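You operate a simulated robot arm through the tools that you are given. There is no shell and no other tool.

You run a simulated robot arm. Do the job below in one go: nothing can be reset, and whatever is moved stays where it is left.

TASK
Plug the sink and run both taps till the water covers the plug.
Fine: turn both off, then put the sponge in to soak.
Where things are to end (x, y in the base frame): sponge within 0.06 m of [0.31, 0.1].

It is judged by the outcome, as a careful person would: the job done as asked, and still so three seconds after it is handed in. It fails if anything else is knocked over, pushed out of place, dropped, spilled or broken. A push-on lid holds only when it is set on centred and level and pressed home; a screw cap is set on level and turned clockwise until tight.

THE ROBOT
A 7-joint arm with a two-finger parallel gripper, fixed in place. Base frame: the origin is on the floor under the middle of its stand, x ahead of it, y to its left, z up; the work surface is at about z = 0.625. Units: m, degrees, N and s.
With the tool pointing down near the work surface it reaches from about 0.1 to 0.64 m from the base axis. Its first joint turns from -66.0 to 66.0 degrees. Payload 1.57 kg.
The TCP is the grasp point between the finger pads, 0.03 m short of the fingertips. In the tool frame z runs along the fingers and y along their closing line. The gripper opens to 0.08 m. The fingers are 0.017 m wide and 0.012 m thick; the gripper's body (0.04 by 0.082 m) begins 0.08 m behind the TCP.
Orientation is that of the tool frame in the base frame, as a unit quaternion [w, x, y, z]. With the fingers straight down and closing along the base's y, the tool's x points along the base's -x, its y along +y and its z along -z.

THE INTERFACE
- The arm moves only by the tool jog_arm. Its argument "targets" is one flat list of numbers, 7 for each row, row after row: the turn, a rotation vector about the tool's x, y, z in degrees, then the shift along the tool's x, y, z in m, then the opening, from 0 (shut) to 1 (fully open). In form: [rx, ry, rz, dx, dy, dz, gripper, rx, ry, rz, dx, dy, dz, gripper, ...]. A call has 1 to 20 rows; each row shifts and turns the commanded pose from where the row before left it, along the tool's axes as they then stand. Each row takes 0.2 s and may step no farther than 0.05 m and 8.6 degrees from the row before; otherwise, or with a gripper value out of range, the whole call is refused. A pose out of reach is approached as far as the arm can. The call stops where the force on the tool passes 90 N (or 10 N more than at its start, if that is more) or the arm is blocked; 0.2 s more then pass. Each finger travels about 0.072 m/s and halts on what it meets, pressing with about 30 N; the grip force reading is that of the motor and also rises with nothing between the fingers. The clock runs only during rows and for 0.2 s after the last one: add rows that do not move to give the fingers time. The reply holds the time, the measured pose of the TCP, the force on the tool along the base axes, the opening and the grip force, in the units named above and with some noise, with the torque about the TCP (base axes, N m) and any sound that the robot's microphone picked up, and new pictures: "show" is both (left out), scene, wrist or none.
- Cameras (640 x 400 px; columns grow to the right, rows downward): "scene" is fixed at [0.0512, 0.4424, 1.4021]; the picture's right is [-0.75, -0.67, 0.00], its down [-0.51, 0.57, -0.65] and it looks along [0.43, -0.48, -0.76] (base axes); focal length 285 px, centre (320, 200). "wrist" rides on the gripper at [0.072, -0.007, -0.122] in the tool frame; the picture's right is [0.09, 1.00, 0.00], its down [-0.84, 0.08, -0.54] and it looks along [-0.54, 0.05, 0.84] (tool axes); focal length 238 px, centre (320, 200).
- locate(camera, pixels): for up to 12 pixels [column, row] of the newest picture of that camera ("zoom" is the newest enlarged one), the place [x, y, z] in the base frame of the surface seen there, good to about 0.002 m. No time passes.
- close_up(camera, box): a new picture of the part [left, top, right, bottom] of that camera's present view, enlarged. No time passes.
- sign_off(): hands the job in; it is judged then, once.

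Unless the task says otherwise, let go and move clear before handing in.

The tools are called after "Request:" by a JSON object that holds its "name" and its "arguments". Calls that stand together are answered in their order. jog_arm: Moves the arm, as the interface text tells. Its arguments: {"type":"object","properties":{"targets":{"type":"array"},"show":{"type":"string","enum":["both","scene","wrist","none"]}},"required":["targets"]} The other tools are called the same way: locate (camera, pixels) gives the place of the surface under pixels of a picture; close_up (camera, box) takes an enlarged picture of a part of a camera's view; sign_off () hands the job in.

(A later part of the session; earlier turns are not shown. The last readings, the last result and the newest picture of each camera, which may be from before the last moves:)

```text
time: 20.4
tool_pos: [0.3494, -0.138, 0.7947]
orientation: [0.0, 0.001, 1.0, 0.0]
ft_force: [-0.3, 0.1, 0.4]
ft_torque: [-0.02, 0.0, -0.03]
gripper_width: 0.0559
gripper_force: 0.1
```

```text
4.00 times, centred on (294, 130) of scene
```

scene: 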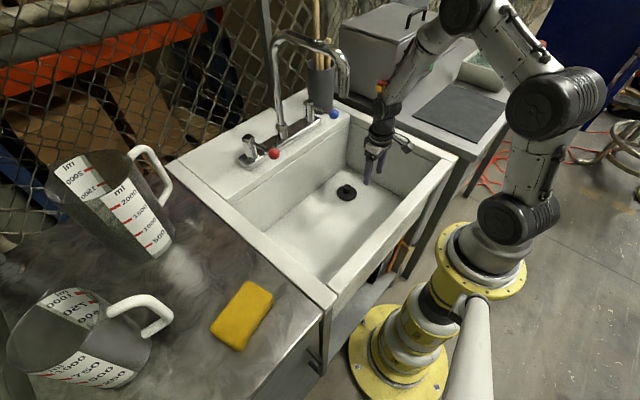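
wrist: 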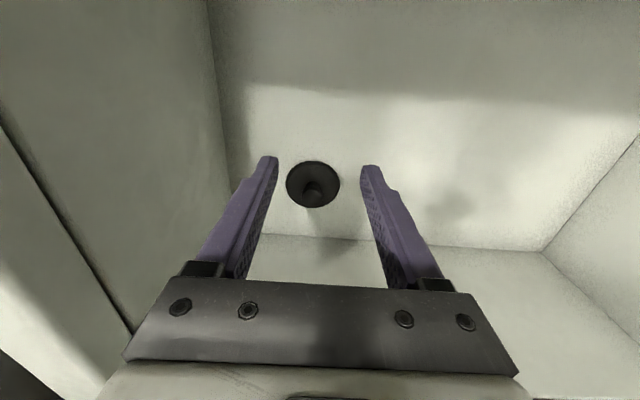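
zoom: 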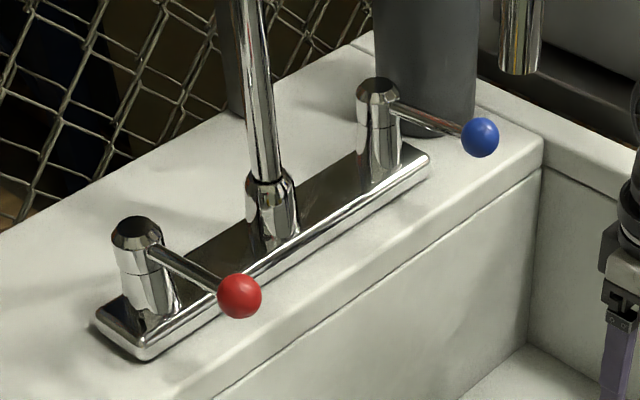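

The plug is centred on the drain at about (0.439,-0.139). Next I'll rise out of the sink and go around the front of the spout to look at the red tap up close.

Request:
{"name": "jog_arm", "arguments": {"targets": [0, 0, 0, 0.02, 0, -0.041, 0.5, 0, 0, 0, 0.02, 0, -0.041, 0.5, 0, 0, 0, 0.02, 0, -0.041, 0.5, 0, 0, 0, 0.02, 0, -0.041, 0.5, 0, 0, 0, 0.02, 0, -0.041, 0.5, 0, 0, 0, 0, 0.0366, 0, 0.5, 0, 0, 0, 0, 0.0366, 0, 0.5, 0, 0, 0, 0, 0.0366, 0, 0.5, 0, 0, 0, 0, 0.0366, 0, 0.5, 0, 0, 0, 0, 0.0366, 0, 0.5, 0, 0, 0, 0, 0.0366, 0, 0.5, 0, 0, 0, 0, 0.0366, 0, 0.5, 0, 0, 0, -0.03, 0, -0.02, 0.5, 0, 0, 0, -0.04, 0, -0.02, 0.5, 0, 0, 0, -0.04, 0, -0.01, 0.5, 0, 0, 0, 0, 0, 0, 0.5]}}

Request:
{"name": "close_up", "arguments": {"camera": "wrist", "box": [160, 100, 480, 300]}}

```text
time: 23.8
tool_pos: [0.362, 0.1168, 1.048]
orientation: [0.0, 0.0, 1.0, 0.0]
ft_force: [0.2, 0.0, 0.4]
ft_torque: [-0.02, 0.0, -0.01]
gripper_width: 0.0399
gripper_force: 0.1
```

scene: 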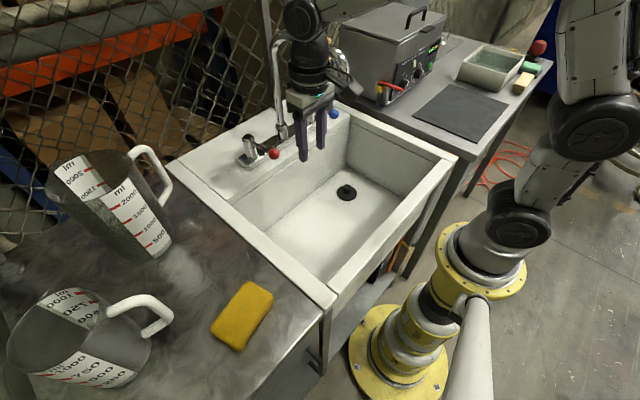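
wrist: 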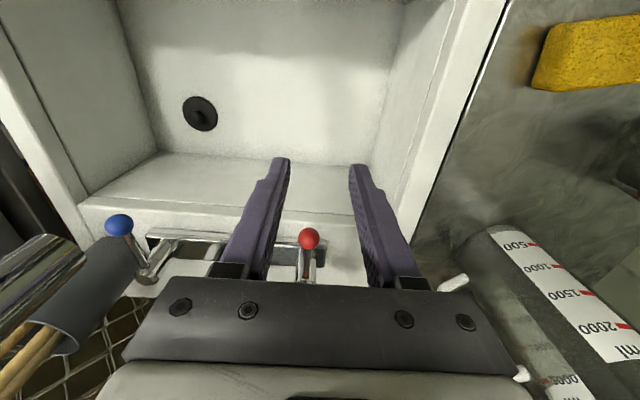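

```text
2.00 times, centred on (320, 200) of wrist
```

zoom: 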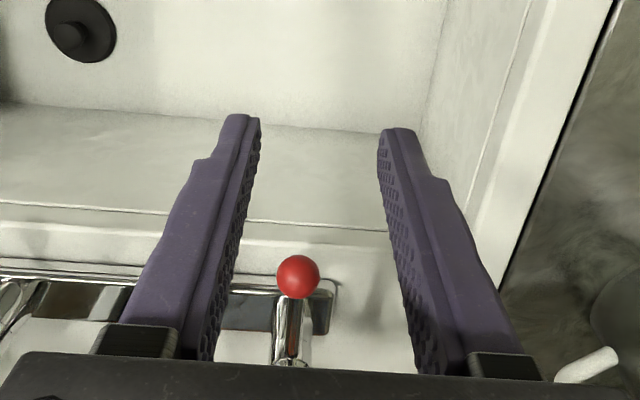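

The red ball lies straight ahead at wrist (308,239), nearly on the hand's centreline. I'll pin down the positions of both balls and their pivots.

Request:
{"name": "locate", "arguments": {"camera": "wrist", "pixels": [[308, 239], [300, 239], [317, 239], [308, 230], [308, 265], [118, 225], [106, 225], [131, 225], [150, 275], [440, 285], [30, 300], [45, 250]]}}

Request:
{"name": "locate", "arguments": {"camera": "scene", "pixels": [[273, 153], [268.5, 153], [278, 153], [273, 149], [249, 140], [256, 146], [334, 113], [329.5, 113], [338, 113], [310, 104], [150, 155], [165, 175]]}}

```text
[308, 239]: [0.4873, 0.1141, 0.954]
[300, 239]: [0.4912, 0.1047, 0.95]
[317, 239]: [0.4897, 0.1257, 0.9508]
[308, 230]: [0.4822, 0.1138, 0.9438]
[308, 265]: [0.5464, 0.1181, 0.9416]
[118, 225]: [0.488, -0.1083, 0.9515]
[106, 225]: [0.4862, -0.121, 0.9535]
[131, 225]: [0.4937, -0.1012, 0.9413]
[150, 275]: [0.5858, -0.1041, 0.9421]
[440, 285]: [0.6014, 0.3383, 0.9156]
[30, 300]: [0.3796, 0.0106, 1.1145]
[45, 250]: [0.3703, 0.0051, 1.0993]
```

```text
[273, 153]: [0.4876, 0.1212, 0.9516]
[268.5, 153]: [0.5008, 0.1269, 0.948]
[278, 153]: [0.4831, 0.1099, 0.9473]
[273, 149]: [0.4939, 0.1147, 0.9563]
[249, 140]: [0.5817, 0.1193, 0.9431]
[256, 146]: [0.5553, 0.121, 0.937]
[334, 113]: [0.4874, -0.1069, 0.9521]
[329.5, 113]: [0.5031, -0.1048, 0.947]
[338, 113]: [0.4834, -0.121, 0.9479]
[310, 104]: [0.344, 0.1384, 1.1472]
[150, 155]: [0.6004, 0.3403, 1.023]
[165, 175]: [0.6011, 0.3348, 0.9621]
```

The red ball centre is about (0.493,0.115,0.946) and its pivot about (0.585,0.116). I'll move over the ball with the fingers open 0.04 and come down straddling it.

Request:
{"name": "jog_arm", "arguments": {"targets": [0, 0, 0, -0.033, -0.0005, 0, 0.5, 0, 0, 0, -0.033, -0.0005, 0, 0.5, 0, 0, 0, -0.033, -0.0005, 0, 0.5, 0, 0, 0, -0.032, 0, 0, 0.5, 0, 0, 0, 0, 0, 0.02, 0.5, 0, 0, 0, 0, 0, 0, 0.5]}}

Request:
{"name": "close_up", "arguments": {"camera": "scene", "box": [230, 60, 390, 180]}}

```text
time: 25.2
tool_pos: [0.4952, 0.113, 1.0262]
orientation: [0.001, 0.0, 1.0, 0.0]
ft_force: [0.6, -0.1, -0.8]
ft_torque: [0.0, -0.02, -0.04]
gripper_width: 0.04
gripper_force: 0.1
```

scene: 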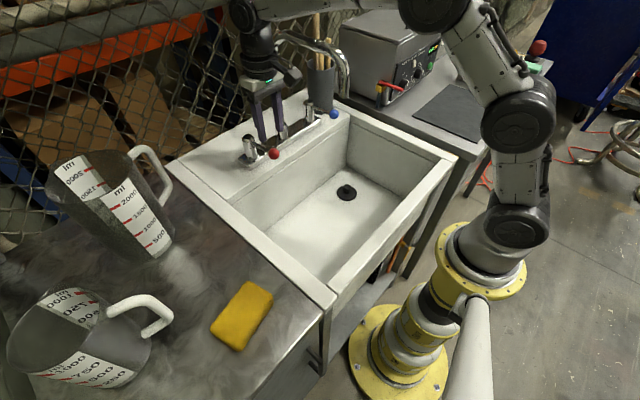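
wrist: 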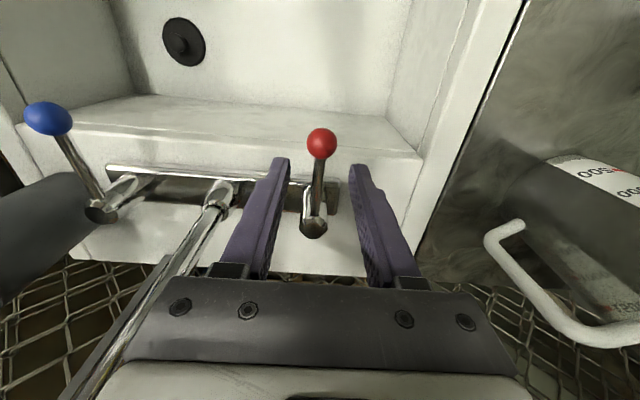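

```text
3.33 times, centred on (310, 120) of scene
```

zoom: 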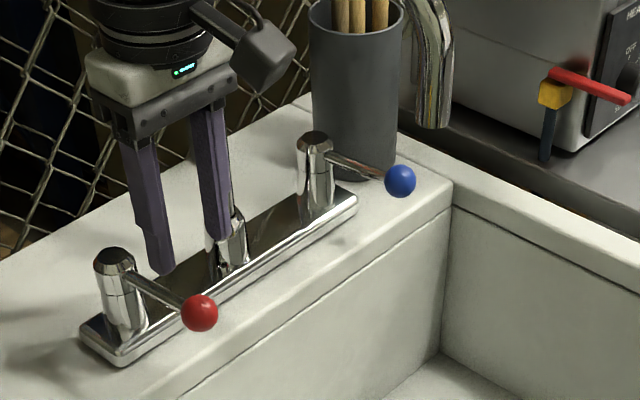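

The ball at wrist (322,143) is centred between the fingers. I'll descend to straddle it.

Request:
{"name": "jog_arm", "arguments": {"targets": [0, 0, 0, 0.002, 0.001, 0.025, 0.5, 0, 0, 0, 0, 0.001, 0.025, 0.5, 0, 0, 0, 0, 0, 0.02, 0.5, 0, 0, 0, 0, 0, 0, 0.5]}}

Request:
{"name": "close_up", "arguments": {"camera": "scene", "box": [230, 80, 358, 180]}}

Request:
{"name": "close_up", "arguments": {"camera": "wrist", "box": [240, 130, 400, 290]}}

```text
time: 26.2
tool_pos: [0.4924, 0.1147, 0.9591]
orientation: [0.0, 0.0, 1.0, 0.0]
ft_force: [-0.5, -0.4, -1.2]
ft_torque: [0.01, 0.0, -0.03]
gripper_width: 0.0397
gripper_force: 0.1
```

scene: 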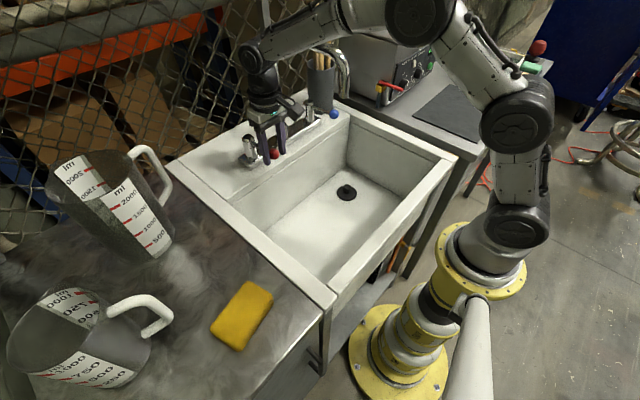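
wrist: 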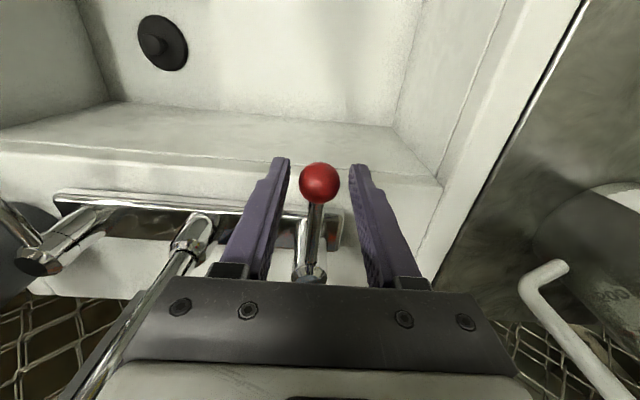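

```text
4.00 times, centred on (294, 130) of scene
```

zoom: 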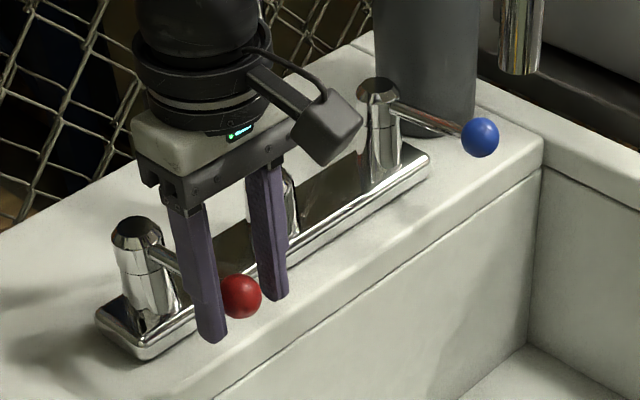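

```text
2.50 times, centred on (320, 210) of wrist
```

zoom: 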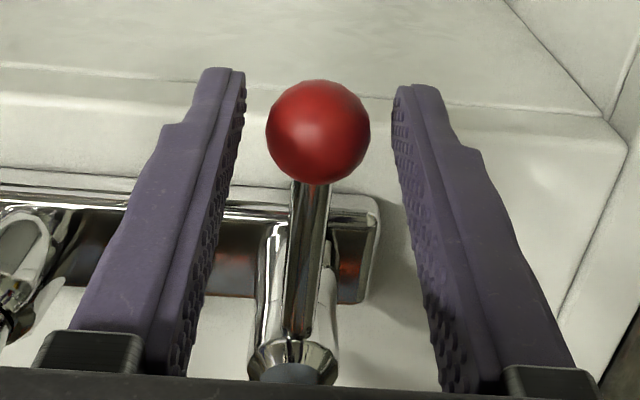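

The fingers straddle the red ball with a few millimetres each side. I'll push gently toward +y (outward) by a small amount and read the force and sound.

Request:
{"name": "jog_arm", "arguments": {"targets": [0, 0, 0, 0, 0.004, 0, 0.5, 0, 0, 0, 0, 0.004, 0, 0.5, 0, 0, 0, 0, 0.004, 0, 0.5, 0, 0, 0, 0, 0.003, 0, 0.5, 0, 0, 0, 0, 0, 0, 0.5]}}

Request:
{"name": "close_up", "arguments": {"camera": "scene", "box": [230, 80, 358, 180]}}

```text
time: 27.4
tool_pos: [0.4915, 0.1296, 0.9553]
orientation: [0.0, 0.0, 1.0, 0.0]
ft_force: [-0.1, -0.5, 0.5]
ft_torque: [-0.02, 0.03, -0.02]
gripper_width: 0.0403
gripper_force: 0.1
```

scene: 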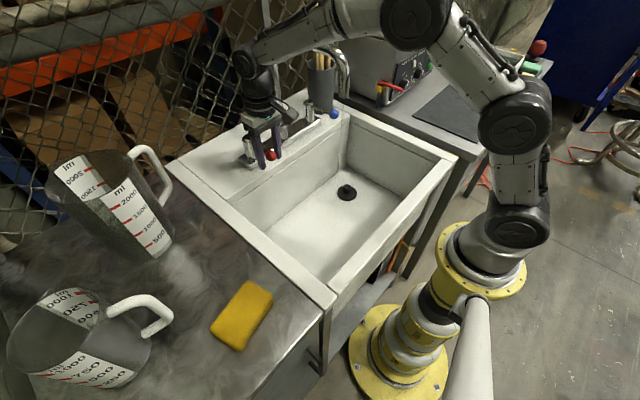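
wrist: 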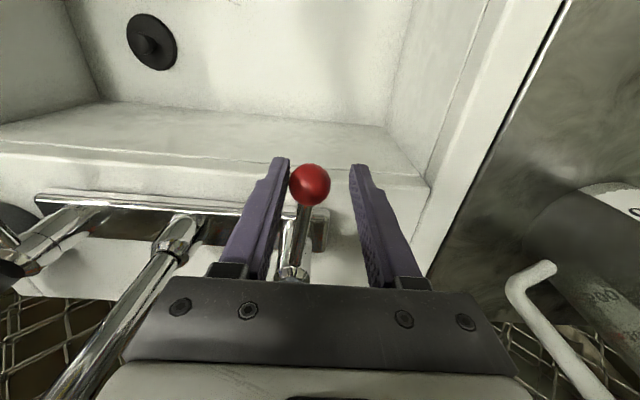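

```text
4.00 times, centred on (294, 130) of scene
```

zoom: 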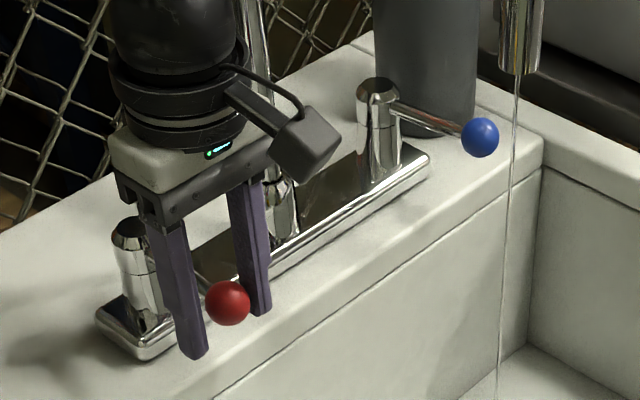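

Pushing outward by about 5° already started a trickle (zoom (510,230)), with almost no resistance. I'll swing the red lever further outward along its arc, turning the tool with it.

Request:
{"name": "jog_arm", "arguments": {"targets": [0, 0, 8, 0, 0.0128, 0, 0.5, 0, 0, 8, 0, 0.0128, 0, 0.5, 0, 0, 8, 0, 0.0128, 0, 0.5, 0, 0, 8, 0, 0.0128, 0, 0.5, 0, 0, 0, 0, 0, 0, 0.5]}}

Request:
{"name": "close_up", "arguments": {"camera": "scene", "box": [220, 80, 380, 220]}}

```text
time: 28.6
tool_pos: [0.5046, 0.181, 0.9556]
orientation: [0.0, 0.277, 0.961, 0.0]
ft_force: [-1.4, 0.1, 0.0]
ft_torque: [0.03, -0.03, 0.0]
gripper_width: 0.0407
gripper_force: 0.4
```

scene: 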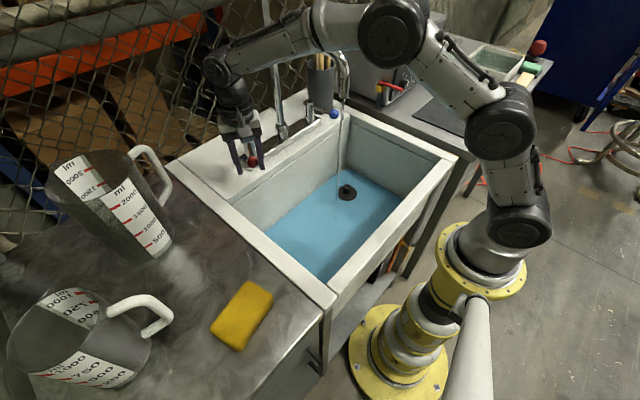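
wrist: 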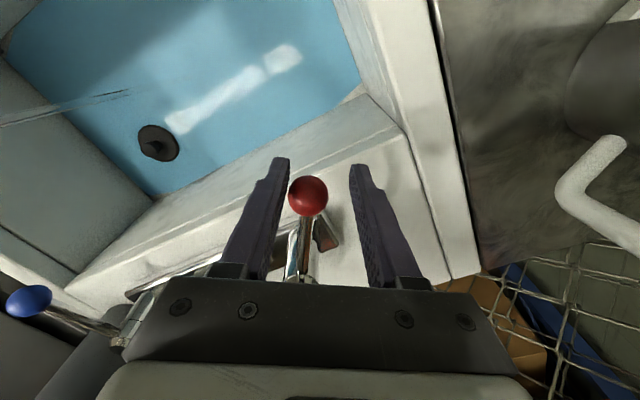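

```text
2.86 times, centred on (300, 150) of scene
```

zoom: 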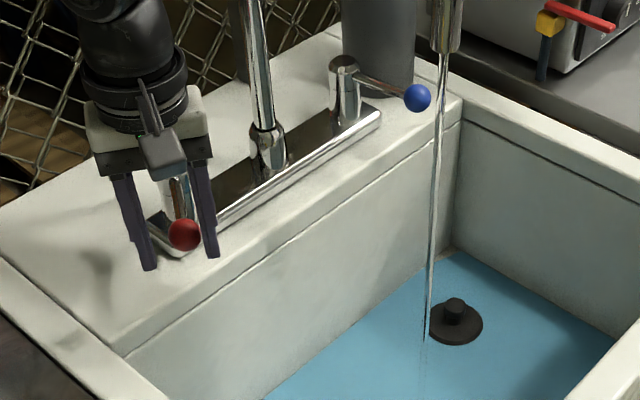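

Water is running and already spread over the sink floor. I'll measure the level to learn the fill rate.

Request:
{"name": "locate", "arguments": {"camera": "scene", "pixels": [[320, 240], [360, 230], [300, 250], [348, 190], [347, 196], [352, 194], [380, 205]]}}

Request:
{"name": "close_up", "arguments": {"camera": "scene", "box": [320, 165, 376, 215]}}

```text
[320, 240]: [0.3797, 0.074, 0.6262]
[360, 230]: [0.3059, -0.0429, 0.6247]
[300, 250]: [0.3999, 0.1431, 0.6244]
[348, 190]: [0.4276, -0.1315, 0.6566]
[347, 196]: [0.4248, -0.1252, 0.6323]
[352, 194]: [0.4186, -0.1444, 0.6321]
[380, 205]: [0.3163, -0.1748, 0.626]
```

```text
8.00 times, centred on (348, 190) of scene
```

zoom: 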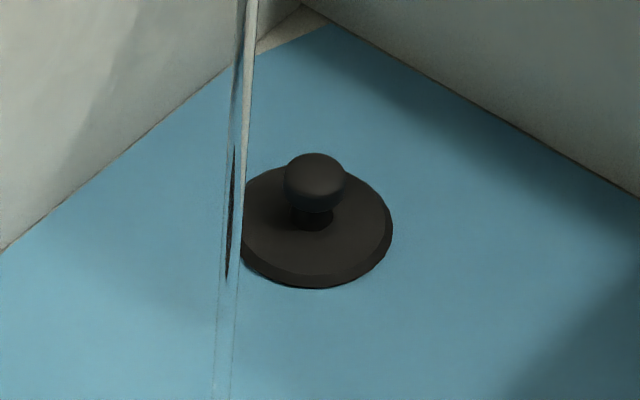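

The level is only about 1–2 mm so far, so there's time. I'll lift off the red lever and leave it open, then go around in front of the stream to the blue side.

Request:
{"name": "jog_arm", "arguments": {"targets": [0, 0, 0, 0, 0, -0.045, 0.5, 0, 0, -8, 0, 0, -0.012, 0.5, 0, 0, -8, 0, 0, -0.012, 0.5, 0, 0, -8, 0, 0, -0.012, 0.5, 0, 0, -8, 0, 0, -0.012, 0.5, 0, 0, 0, 0.0425, -0.01, 0, 0.5, 0, 0, 0, 0.0425, -0.01, 0, 0.5, 0, 0, 0, 0.0425, -0.01, 0, 0.5, 0, 0, 0, 0.0425, -0.01, 0, 0.5, 0, 0, 0, 0.0425, -0.01, 0, 0.5, 0, 0, 0, 0.0425, -0.01, 0, 0.5, 0, 0, 0, 0, -0.046, 0, 0.5, 0, 0, 0, 0, -0.046, 0, 0.5, 0, 0, 0, 0, -0.046, 0, 0.5, 0, 0, 0, 0, -0.046, 0, 0.5, 0, 0, 0, 0, -0.046, 0, 0.5]}}

Request:
{"name": "close_up", "arguments": {"camera": "scene", "box": [320, 165, 376, 215]}}

Request:
{"name": "close_up", "arguments": {"camera": "scene", "box": [220, 40, 380, 180]}}

```text
time: 32.0
tool_pos: [0.2504, -0.1123, 1.047]
orientation: [0.0, 0.0, 1.0, 0.0]
ft_force: [-0.2, 0.4, 0.4]
ft_torque: [0.01, 0.0, -0.02]
gripper_width: 0.04
gripper_force: 0.1
```

scene: 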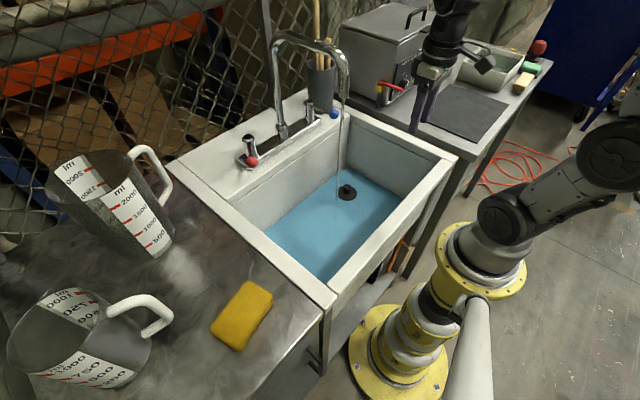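
wrist: 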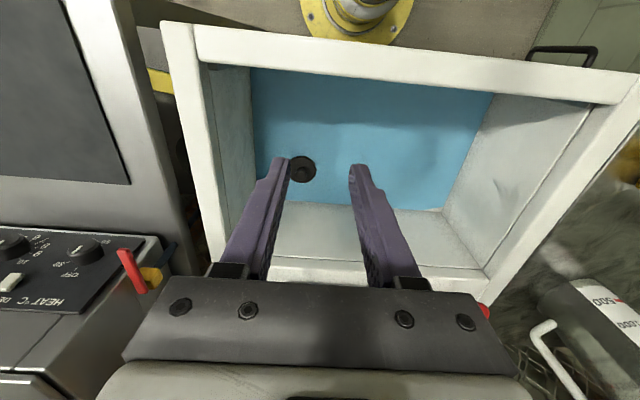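

```text
8.00 times, centred on (348, 190) of scene
```

zoom: 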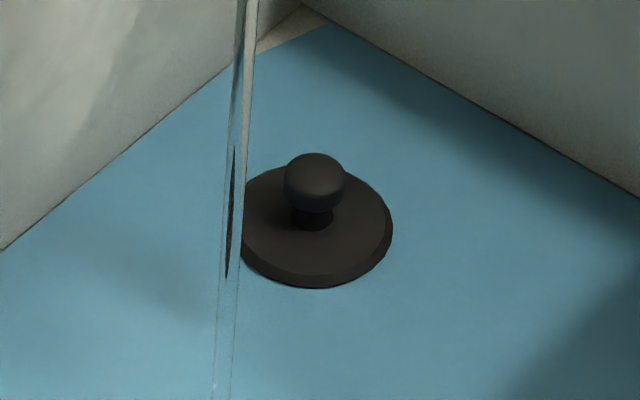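

```text
2.86 times, centred on (300, 110) of scene
```

zoom: 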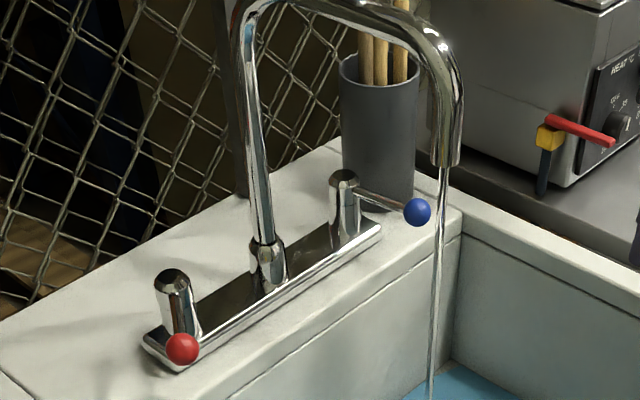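

The red tap keeps running and the level is rising slowly, around 1 mm so far. I'll move over the blue ball at (0.493,-0.111).

Request:
{"name": "jog_arm", "arguments": {"targets": [0, 0, 0, -0.0485, 0, 0, 0.5, 0, 0, 0, -0.0485, 0, 0, 0.5, 0, 0, 0, -0.0485, 0.0005, 0, 0.5, 0, 0, 0, -0.0485, 0.0005, 0, 0.5, 0, 0, 0, -0.0485, 0, 0, 0.5, 0, 0, 0, 0, 0, 0.02, 0.5, 0, 0, 0, 0, 0, 0, 0.5]}}

Request:
{"name": "close_up", "arguments": {"camera": "scene", "box": [240, 40, 400, 180]}}

```text
time: 33.6
tool_pos: [0.4906, -0.109, 1.0307]
orientation: [0.0, 0.0, 1.0, 0.0]
ft_force: [0.1, 0.3, 0.2]
ft_torque: [-0.01, -0.04, -0.03]
gripper_width: 0.0402
gripper_force: 0.0
```

scene: 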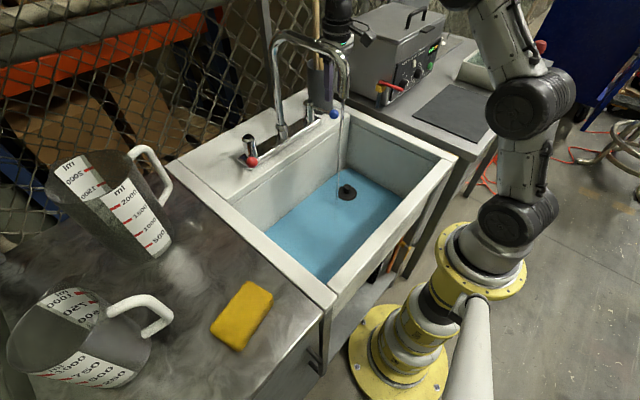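
wrist: 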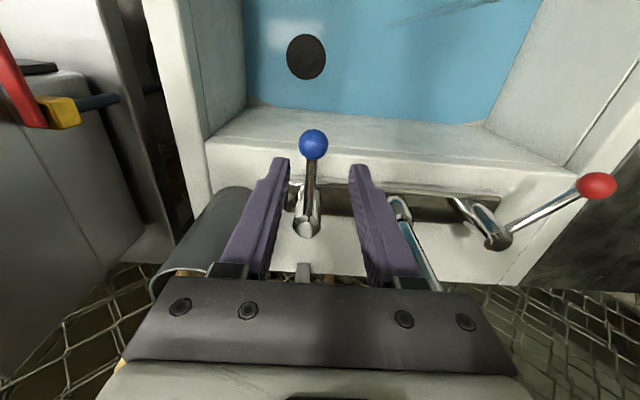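

```text
2.86 times, centred on (320, 110) of scene
```

zoom: 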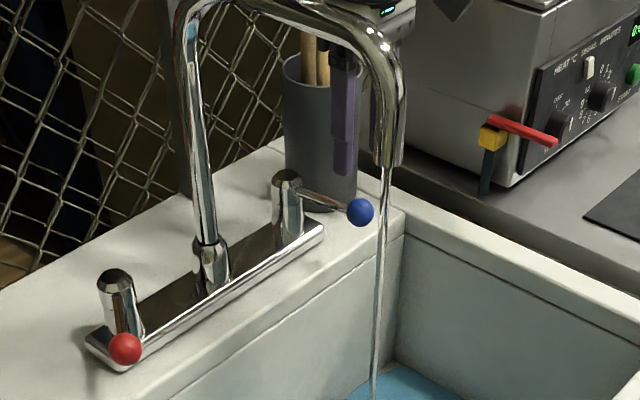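

The blue ball (wrist (313,143)) is nearly centred, but the utensil cup stands close on the left (wrist (200,240)). I'll measure the cup before descending.

Request:
{"name": "locate", "arguments": {"camera": "wrist", "pixels": [[230, 195], [215, 215], [180, 250], [155, 270], [200, 272], [122, 362], [313, 143], [304, 143], [322, 143], [252, 192]]}}

Request:
{"name": "locate", "arguments": {"camera": "scene", "pixels": [[318, 75], [318, 95], [310, 85], [317, 30], [317, 15], [312, 62], [336, 60]]}}

Request:
{"name": "close_up", "arguments": {"camera": "wrist", "box": [80, 120, 400, 320]}}

```text
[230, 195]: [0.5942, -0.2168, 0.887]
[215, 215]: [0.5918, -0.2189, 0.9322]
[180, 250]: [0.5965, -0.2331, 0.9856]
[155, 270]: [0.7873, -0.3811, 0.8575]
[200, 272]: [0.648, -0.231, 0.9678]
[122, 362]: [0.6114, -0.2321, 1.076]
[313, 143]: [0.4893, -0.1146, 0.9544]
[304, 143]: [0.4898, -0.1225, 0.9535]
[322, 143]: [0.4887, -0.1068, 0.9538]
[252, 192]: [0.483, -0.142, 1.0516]
```

```text
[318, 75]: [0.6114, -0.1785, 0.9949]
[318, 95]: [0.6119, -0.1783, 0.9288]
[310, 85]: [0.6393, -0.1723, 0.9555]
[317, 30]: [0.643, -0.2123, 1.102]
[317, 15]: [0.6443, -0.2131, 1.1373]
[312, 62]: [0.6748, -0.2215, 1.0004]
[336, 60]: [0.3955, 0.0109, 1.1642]
```

```text
2.00 times, centred on (240, 220) of wrist
```

zoom: 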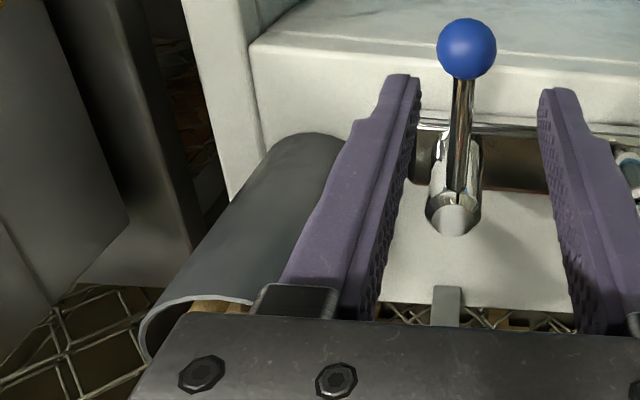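

The cup is a cylinder of about 0.046 m radius around (0.638,-0.217), which leaves enough room for an outward push of about 30°. I'll descend to straddle the blue ball.

Request:
{"name": "jog_arm", "arguments": {"targets": [0, 0, 0, -0.001, -0.0015, 0.03, 0.5, 0, 0, 0, -0.001, -0.0015, 0.025, 0.5, 0, 0, 0, 0, 0, 0.018, 0.5, 0, 0, 0, 0, 0, 0, 0.5]}}

Request:
{"name": "close_up", "arguments": {"camera": "wrist", "box": [160, 100, 480, 300]}}

```text
time: 34.6
tool_pos: [0.4926, -0.1125, 0.9583]
orientation: [0.0, 0.0, 1.0, 0.0]
ft_force: [0.2, 1.0, -0.4]
ft_torque: [0.03, 0.02, 0.0]
gripper_width: 0.0399
gripper_force: 0.1
```

scene: 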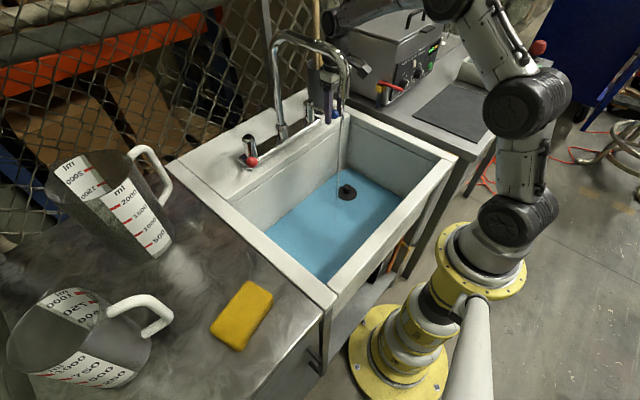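
wrist: 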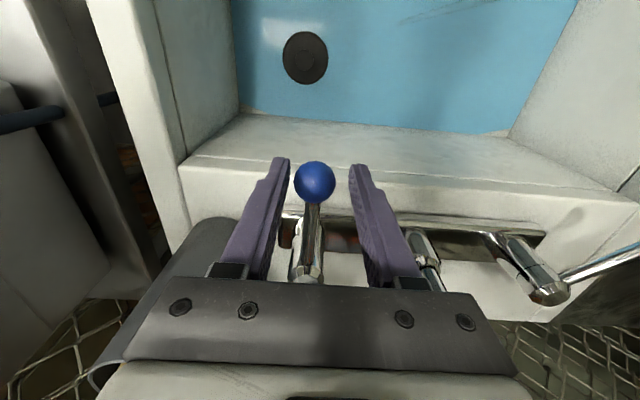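

```text
2.00 times, centred on (320, 200) of wrist
```

zoom: 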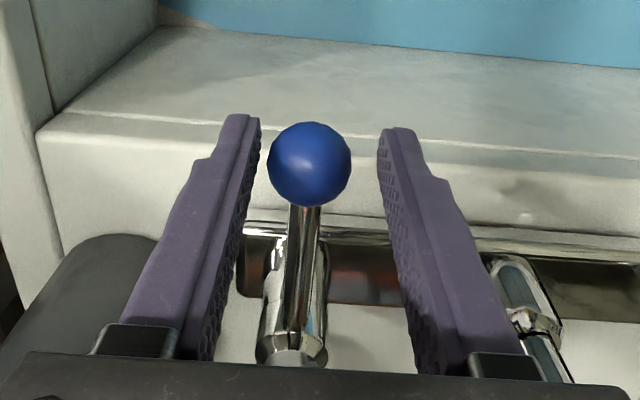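

The blue ball is between the fingers. I'll push gently toward -y (outward) and check the force and the stream.

Request:
{"name": "jog_arm", "arguments": {"targets": [0, 0, 0, 0, -0.005, 0, 0.5, 0, 0, 0, 0, -0.005, 0, 0.5, 0, 0, 0, 0, -0.004, 0, 0.5, 0, 0, 0, 0, -0.004, 0, 0.5, 0, 0, 0, 0, 0, 0, 0.5]}}

Request:
{"name": "close_up", "arguments": {"camera": "wrist", "box": [160, 100, 480, 300]}}

Request:
{"name": "close_up", "arguments": {"camera": "scene", "box": [280, 70, 408, 198]}}

```text
time: 35.8
tool_pos: [0.4932, -0.1308, 0.9566]
orientation: [0.0, 0.0, 1.0, 0.0]
ft_force: [0.0, 1.2, -0.2]
ft_torque: [0.0, 0.03, 0.04]
gripper_width: 0.0405
gripper_force: 0.2
```

scene: 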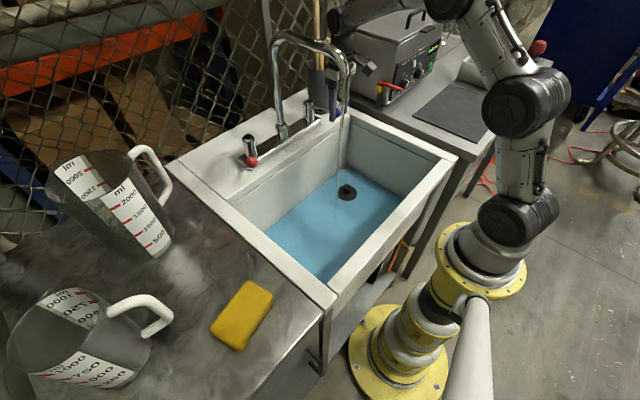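
wrist: 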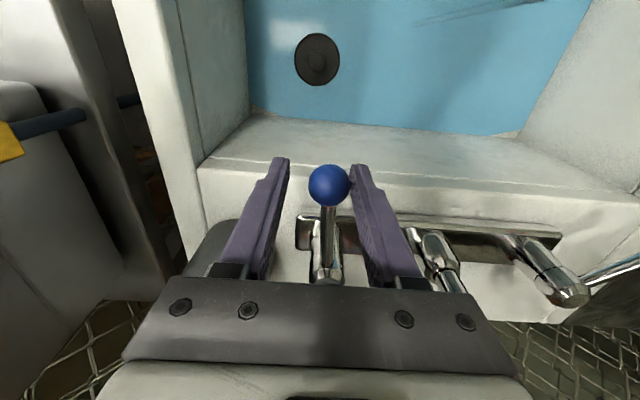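

```text
2.00 times, centred on (320, 200) of wrist
```

zoom: 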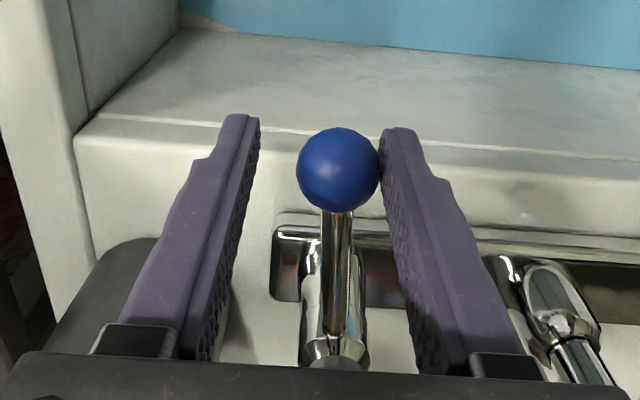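

```text
3.12 times, centred on (344, 134) of scene
```

zoom: 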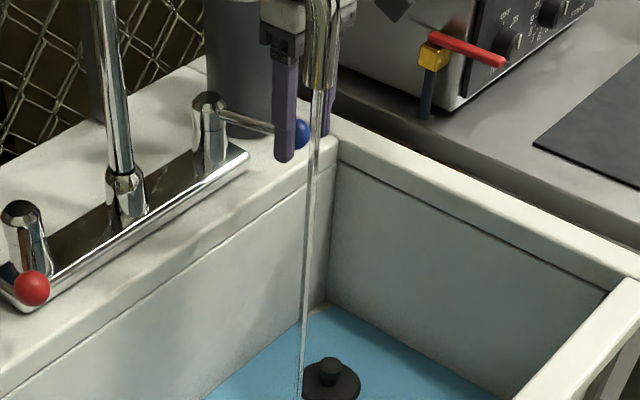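

The blue lever moved outward about 6° with only about 1 N. I'll swing it to around 30° along its arc.

Request:
{"name": "jog_arm", "arguments": {"targets": [0, 0, 0, -0.002, -0.0067, 0, 0.5, 0, 0, 0, -0.0025, -0.0094, 0, 0.5, 0, 0, 0, -0.0035, -0.009, 0, 0.5, 0, 0, 0, -0.0043, -0.0086, 0, 0.5, 0, 0, 0, 0, 0, 0, 0.5]}}

Request:
{"name": "close_up", "arguments": {"camera": "wrist", "box": [160, 100, 480, 300]}}

Request:
{"name": "close_up", "arguments": {"camera": "scene", "box": [280, 80, 408, 208]}}

```text
time: 37.0
tool_pos: [0.5027, -0.1652, 0.957]
orientation: [0.0, 0.001, 1.0, 0.0]
ft_force: [0.5, 0.6, -0.5]
ft_torque: [0.02, -0.01, -0.01]
gripper_width: 0.0407
gripper_force: 0.0
```

scene: 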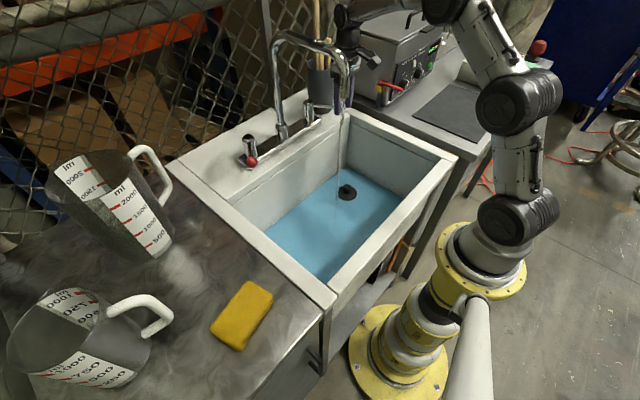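
wrist: 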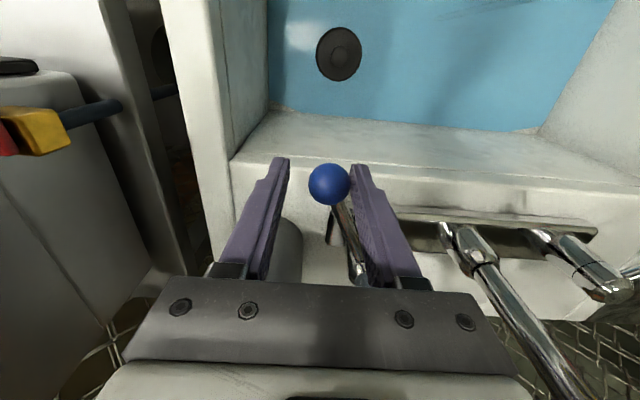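

```text
2.00 times, centred on (320, 200) of wrist
```

zoom: 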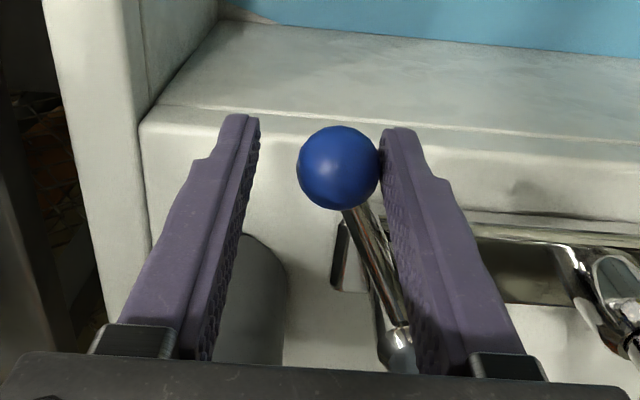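

```text
3.12 times, centred on (344, 144) of scene
```

zoom: 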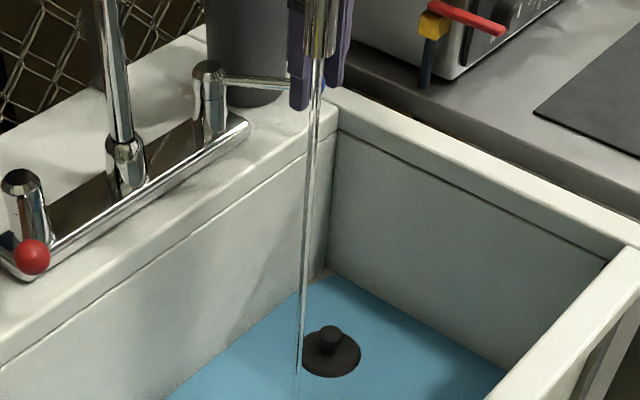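

Both taps are open with the blue lever at about 30°. I'll measure the current water level.

Request:
{"name": "locate", "arguments": {"camera": "scene", "pixels": [[320, 240], [330, 225], [360, 225], [300, 250], [340, 250], [380, 205], [390, 200], [310, 235], [347, 187], [347, 197]]}}

Request:
{"name": "close_up", "arguments": {"camera": "scene", "box": [320, 165, 376, 215]}}

```text
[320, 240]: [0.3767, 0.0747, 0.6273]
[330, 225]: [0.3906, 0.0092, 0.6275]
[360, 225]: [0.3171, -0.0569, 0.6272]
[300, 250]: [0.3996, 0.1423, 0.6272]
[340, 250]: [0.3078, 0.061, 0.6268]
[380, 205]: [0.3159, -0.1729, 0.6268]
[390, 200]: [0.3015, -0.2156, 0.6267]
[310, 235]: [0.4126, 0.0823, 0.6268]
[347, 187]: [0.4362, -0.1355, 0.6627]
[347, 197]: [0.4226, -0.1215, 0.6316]
```

```text
8.00 times, centred on (348, 190) of scene
```

zoom: 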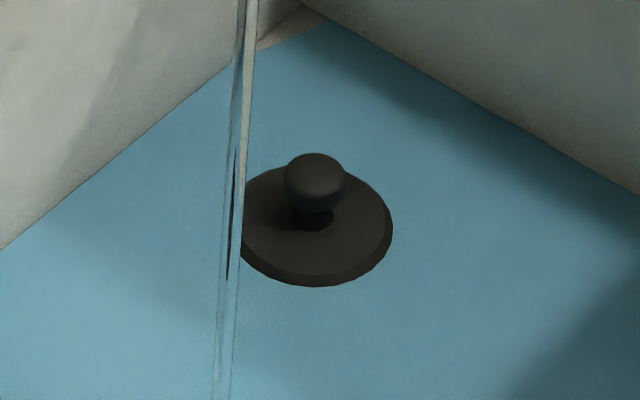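

The level is z≈0.627, only about 3 mm after roughly 9 s, so the taps can open wider. I'll swing the blue lever to about 50°, turning the tool with it and staying clear of the cup.

Request:
{"name": "jog_arm", "arguments": {"targets": [0, 0, -5, -0.006, -0.0064, 0, 0.5, 0, 0, -5, -0.006, -0.0064, 0, 0.5, 0, 0, -5, -0.006, -0.0064, 0, 0.5, 0, 0, -5, -0.006, -0.0064, 0, 0.5, 0, 0, 0, 0, 0, 0, 0.5]}}

Request:
{"name": "close_up", "arguments": {"camera": "wrist", "box": [160, 100, 480, 300]}}

Request:
{"name": "close_up", "arguments": {"camera": "scene", "box": [280, 20, 440, 208]}}

```text
time: 38.2
tool_pos: [0.5321, -0.1862, 0.958]
orientation: [0.0, -0.175, 0.985, -0.001]
ft_force: [-0.6, 0.1, -0.7]
ft_torque: [0.0, 0.0, 0.0]
gripper_width: 0.0409
gripper_force: 0.0
```

scene: 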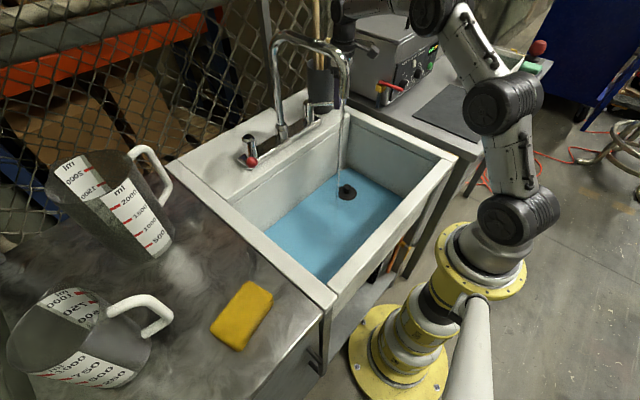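
wrist: 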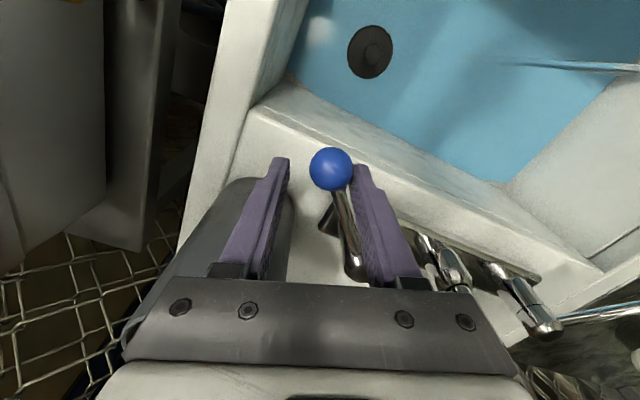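

```text
2.00 times, centred on (320, 200) of wrist
```

zoom: 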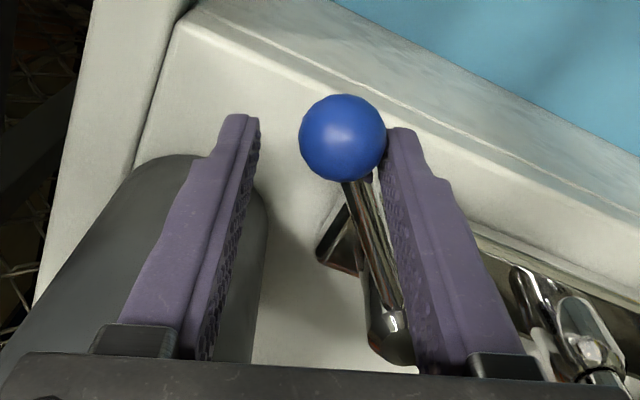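

```text
2.13 times, centred on (360, 114) of scene
```

zoom: 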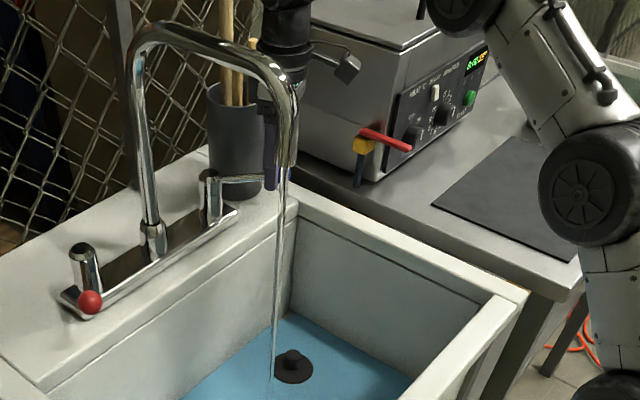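

The blue lever is now near 45–50° and the stream looks thicker. I'll hold still for 4 s and measure the new fill rate.

Request:
{"name": "jog_arm", "arguments": {"targets": [0, 0, 0, 0, 0, 0, 0.5, 0, 0, 0, 0, 0, 0, 0.5, 0, 0, 0, 0, 0, 0, 0.5, 0, 0, 0, 0, 0, 0, 0.5, 0, 0, 0, 0, 0, 0, 0.5, 0, 0, 0, 0, 0, 0, 0.5, 0, 0, 0, 0, 0, 0, 0.5, 0, 0, 0, 0, 0, 0, 0.5, 0, 0, 0, 0, 0, 0, 0.5, 0, 0, 0, 0, 0, 0, 0.5, 0, 0, 0, 0, 0, 0, 0.5, 0, 0, 0, 0, 0, 0, 0.5, 0, 0, 0, 0, 0, 0, 0.5, 0, 0, 0, 0, 0, 0, 0.5, 0, 0, 0, 0, 0, 0, 0.5, 0, 0, 0, 0, 0, 0, 0.5, 0, 0, 0, 0, 0, 0, 0.5, 0, 0, 0, 0, 0, 0, 0.5, 0, 0, 0, 0, 0, 0, 0.5, 0, 0, 0, 0, 0, 0, 0.5], "show": "scene"}}

Request:
{"name": "locate", "arguments": {"camera": "scene", "pixels": [[320, 240], [330, 225], [360, 225], [300, 250], [340, 250], [380, 205], [390, 200], [310, 235], [347, 187], [347, 197]]}}

```text
time: 42.4
tool_pos: [0.5313, -0.1861, 0.958]
orientation: [0.001, -0.174, 0.985, -0.001]
ft_force: [-0.3, -0.1, 0.0]
ft_torque: [0.01, -0.02, 0.0]
gripper_width: 0.0403
gripper_force: 0.0
```

scene: 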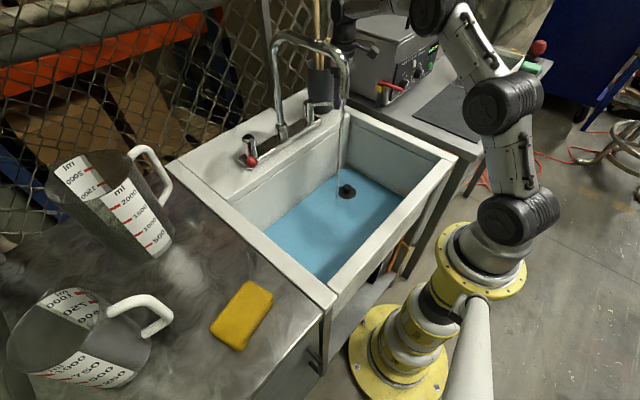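

```text
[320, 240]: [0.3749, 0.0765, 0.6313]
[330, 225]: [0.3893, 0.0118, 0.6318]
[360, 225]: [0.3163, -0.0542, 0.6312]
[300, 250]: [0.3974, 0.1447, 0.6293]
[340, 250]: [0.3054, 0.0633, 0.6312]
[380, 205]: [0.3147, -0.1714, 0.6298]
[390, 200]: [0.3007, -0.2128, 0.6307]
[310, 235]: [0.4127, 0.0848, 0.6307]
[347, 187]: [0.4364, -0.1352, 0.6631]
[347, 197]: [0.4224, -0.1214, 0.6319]
```

The level rose from 0.627 to 0.631 in about 5.4 s, roughly 0.7 mm/s. The knob top is at z≈0.666, so about 50 s more is needed; I'll wait in steps with both taps running.

Request:
{"name": "jog_arm", "arguments": {"targets": [0, 0, 0, 0, 0, 0, 0.5, 0, 0, 0, 0, 0, 0, 0.5, 0, 0, 0, 0, 0, 0, 0.5, 0, 0, 0, 0, 0, 0, 0.5, 0, 0, 0, 0, 0, 0, 0.5, 0, 0, 0, 0, 0, 0, 0.5, 0, 0, 0, 0, 0, 0, 0.5, 0, 0, 0, 0, 0, 0, 0.5, 0, 0, 0, 0, 0, 0, 0.5, 0, 0, 0, 0, 0, 0, 0.5, 0, 0, 0, 0, 0, 0, 0.5, 0, 0, 0, 0, 0, 0, 0.5, 0, 0, 0, 0, 0, 0, 0.5, 0, 0, 0, 0, 0, 0, 0.5, 0, 0, 0, 0, 0, 0, 0.5, 0, 0, 0, 0, 0, 0, 0.5, 0, 0, 0, 0, 0, 0, 0.5, 0, 0, 0, 0, 0, 0, 0.5, 0, 0, 0, 0, 0, 0, 0.5, 0, 0, 0, 0, 0, 0, 0.5], "show": "none"}}

Request:
{"name": "jog_arm", "arguments": {"targets": [0, 0, 0, 0, 0, 0, 0.5, 0, 0, 0, 0, 0, 0, 0.5, 0, 0, 0, 0, 0, 0, 0.5, 0, 0, 0, 0, 0, 0, 0.5, 0, 0, 0, 0, 0, 0, 0.5, 0, 0, 0, 0, 0, 0, 0.5, 0, 0, 0, 0, 0, 0, 0.5, 0, 0, 0, 0, 0, 0, 0.5, 0, 0, 0, 0, 0, 0, 0.5, 0, 0, 0, 0, 0, 0, 0.5, 0, 0, 0, 0, 0, 0, 0.5, 0, 0, 0, 0, 0, 0, 0.5, 0, 0, 0, 0, 0, 0, 0.5, 0, 0, 0, 0, 0, 0, 0.5, 0, 0, 0, 0, 0, 0, 0.5, 0, 0, 0, 0, 0, 0, 0.5, 0, 0, 0, 0, 0, 0, 0.5, 0, 0, 0, 0, 0, 0, 0.5, 0, 0, 0, 0, 0, 0, 0.5, 0, 0, 0, 0, 0, 0, 0.5], "show": "none"}}

Request:
{"name": "jog_arm", "arguments": {"targets": [0, 0, 0, 0, 0, 0, 0.5, 0, 0, 0, 0, 0, 0, 0.5, 0, 0, 0, 0, 0, 0, 0.5, 0, 0, 0, 0, 0, 0, 0.5, 0, 0, 0, 0, 0, 0, 0.5, 0, 0, 0, 0, 0, 0, 0.5, 0, 0, 0, 0, 0, 0, 0.5, 0, 0, 0, 0, 0, 0, 0.5, 0, 0, 0, 0, 0, 0, 0.5, 0, 0, 0, 0, 0, 0, 0.5, 0, 0, 0, 0, 0, 0, 0.5, 0, 0, 0, 0, 0, 0, 0.5, 0, 0, 0, 0, 0, 0, 0.5, 0, 0, 0, 0, 0, 0, 0.5, 0, 0, 0, 0, 0, 0, 0.5, 0, 0, 0, 0, 0, 0, 0.5, 0, 0, 0, 0, 0, 0, 0.5, 0, 0, 0, 0, 0, 0, 0.5, 0, 0, 0, 0, 0, 0, 0.5, 0, 0, 0, 0, 0, 0, 0.5], "show": "scene"}}

Request:
{"name": "locate", "arguments": {"camera": "scene", "pixels": [[320, 240], [330, 225], [360, 225], [300, 250], [340, 250], [380, 205], [390, 200], [310, 235], [347, 187], [347, 197]]}}

Request:
{"name": "close_up", "arguments": {"camera": "scene", "box": [320, 165, 376, 215]}}

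```text
time: 46.6
tool_pos: [0.5314, -0.1845, 0.9579]
orientation: [0.0, -0.174, 0.985, 0.0]
ft_force: [0.1, -0.9, -0.5]
ft_torque: [0.0, -0.02, 0.0]
gripper_width: 0.04
gripper_force: 0.2
```

```text
time: 50.8
tool_pos: [0.5309, -0.186, 0.9575]
orientation: [0.0, -0.174, 0.985, 0.0]
ft_force: [-0.1, 0.5, 0.4]
ft_torque: [0.03, 0.0, -0.04]
gripper_width: 0.04
gripper_force: 0.0
```

```text
time: 55.0
tool_pos: [0.53, -0.1867, 0.9571]
orientation: [0.0, -0.174, 0.985, -0.001]
ft_force: [-0.2, -0.4, 0.3]
ft_torque: [-0.01, -0.02, 0.0]
gripper_width: 0.04
gripper_force: 0.1
```

scene: 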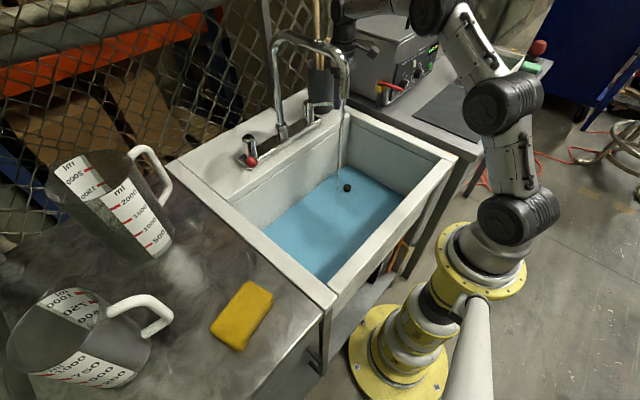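

```text
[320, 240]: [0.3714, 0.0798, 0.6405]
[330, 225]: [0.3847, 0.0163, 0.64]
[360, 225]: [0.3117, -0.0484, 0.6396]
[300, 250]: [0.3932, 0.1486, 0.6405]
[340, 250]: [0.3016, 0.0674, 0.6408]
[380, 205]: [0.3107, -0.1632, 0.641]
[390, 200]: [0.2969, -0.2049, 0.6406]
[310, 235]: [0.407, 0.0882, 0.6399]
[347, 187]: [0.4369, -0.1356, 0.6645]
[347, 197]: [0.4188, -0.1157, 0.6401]
```

```text
8.00 times, centred on (348, 190) of scene
```

zoom: 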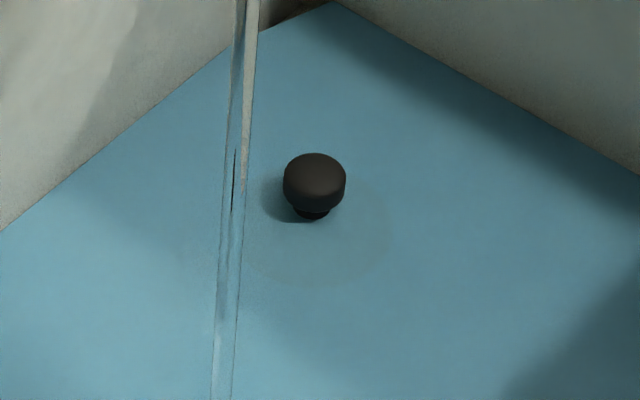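

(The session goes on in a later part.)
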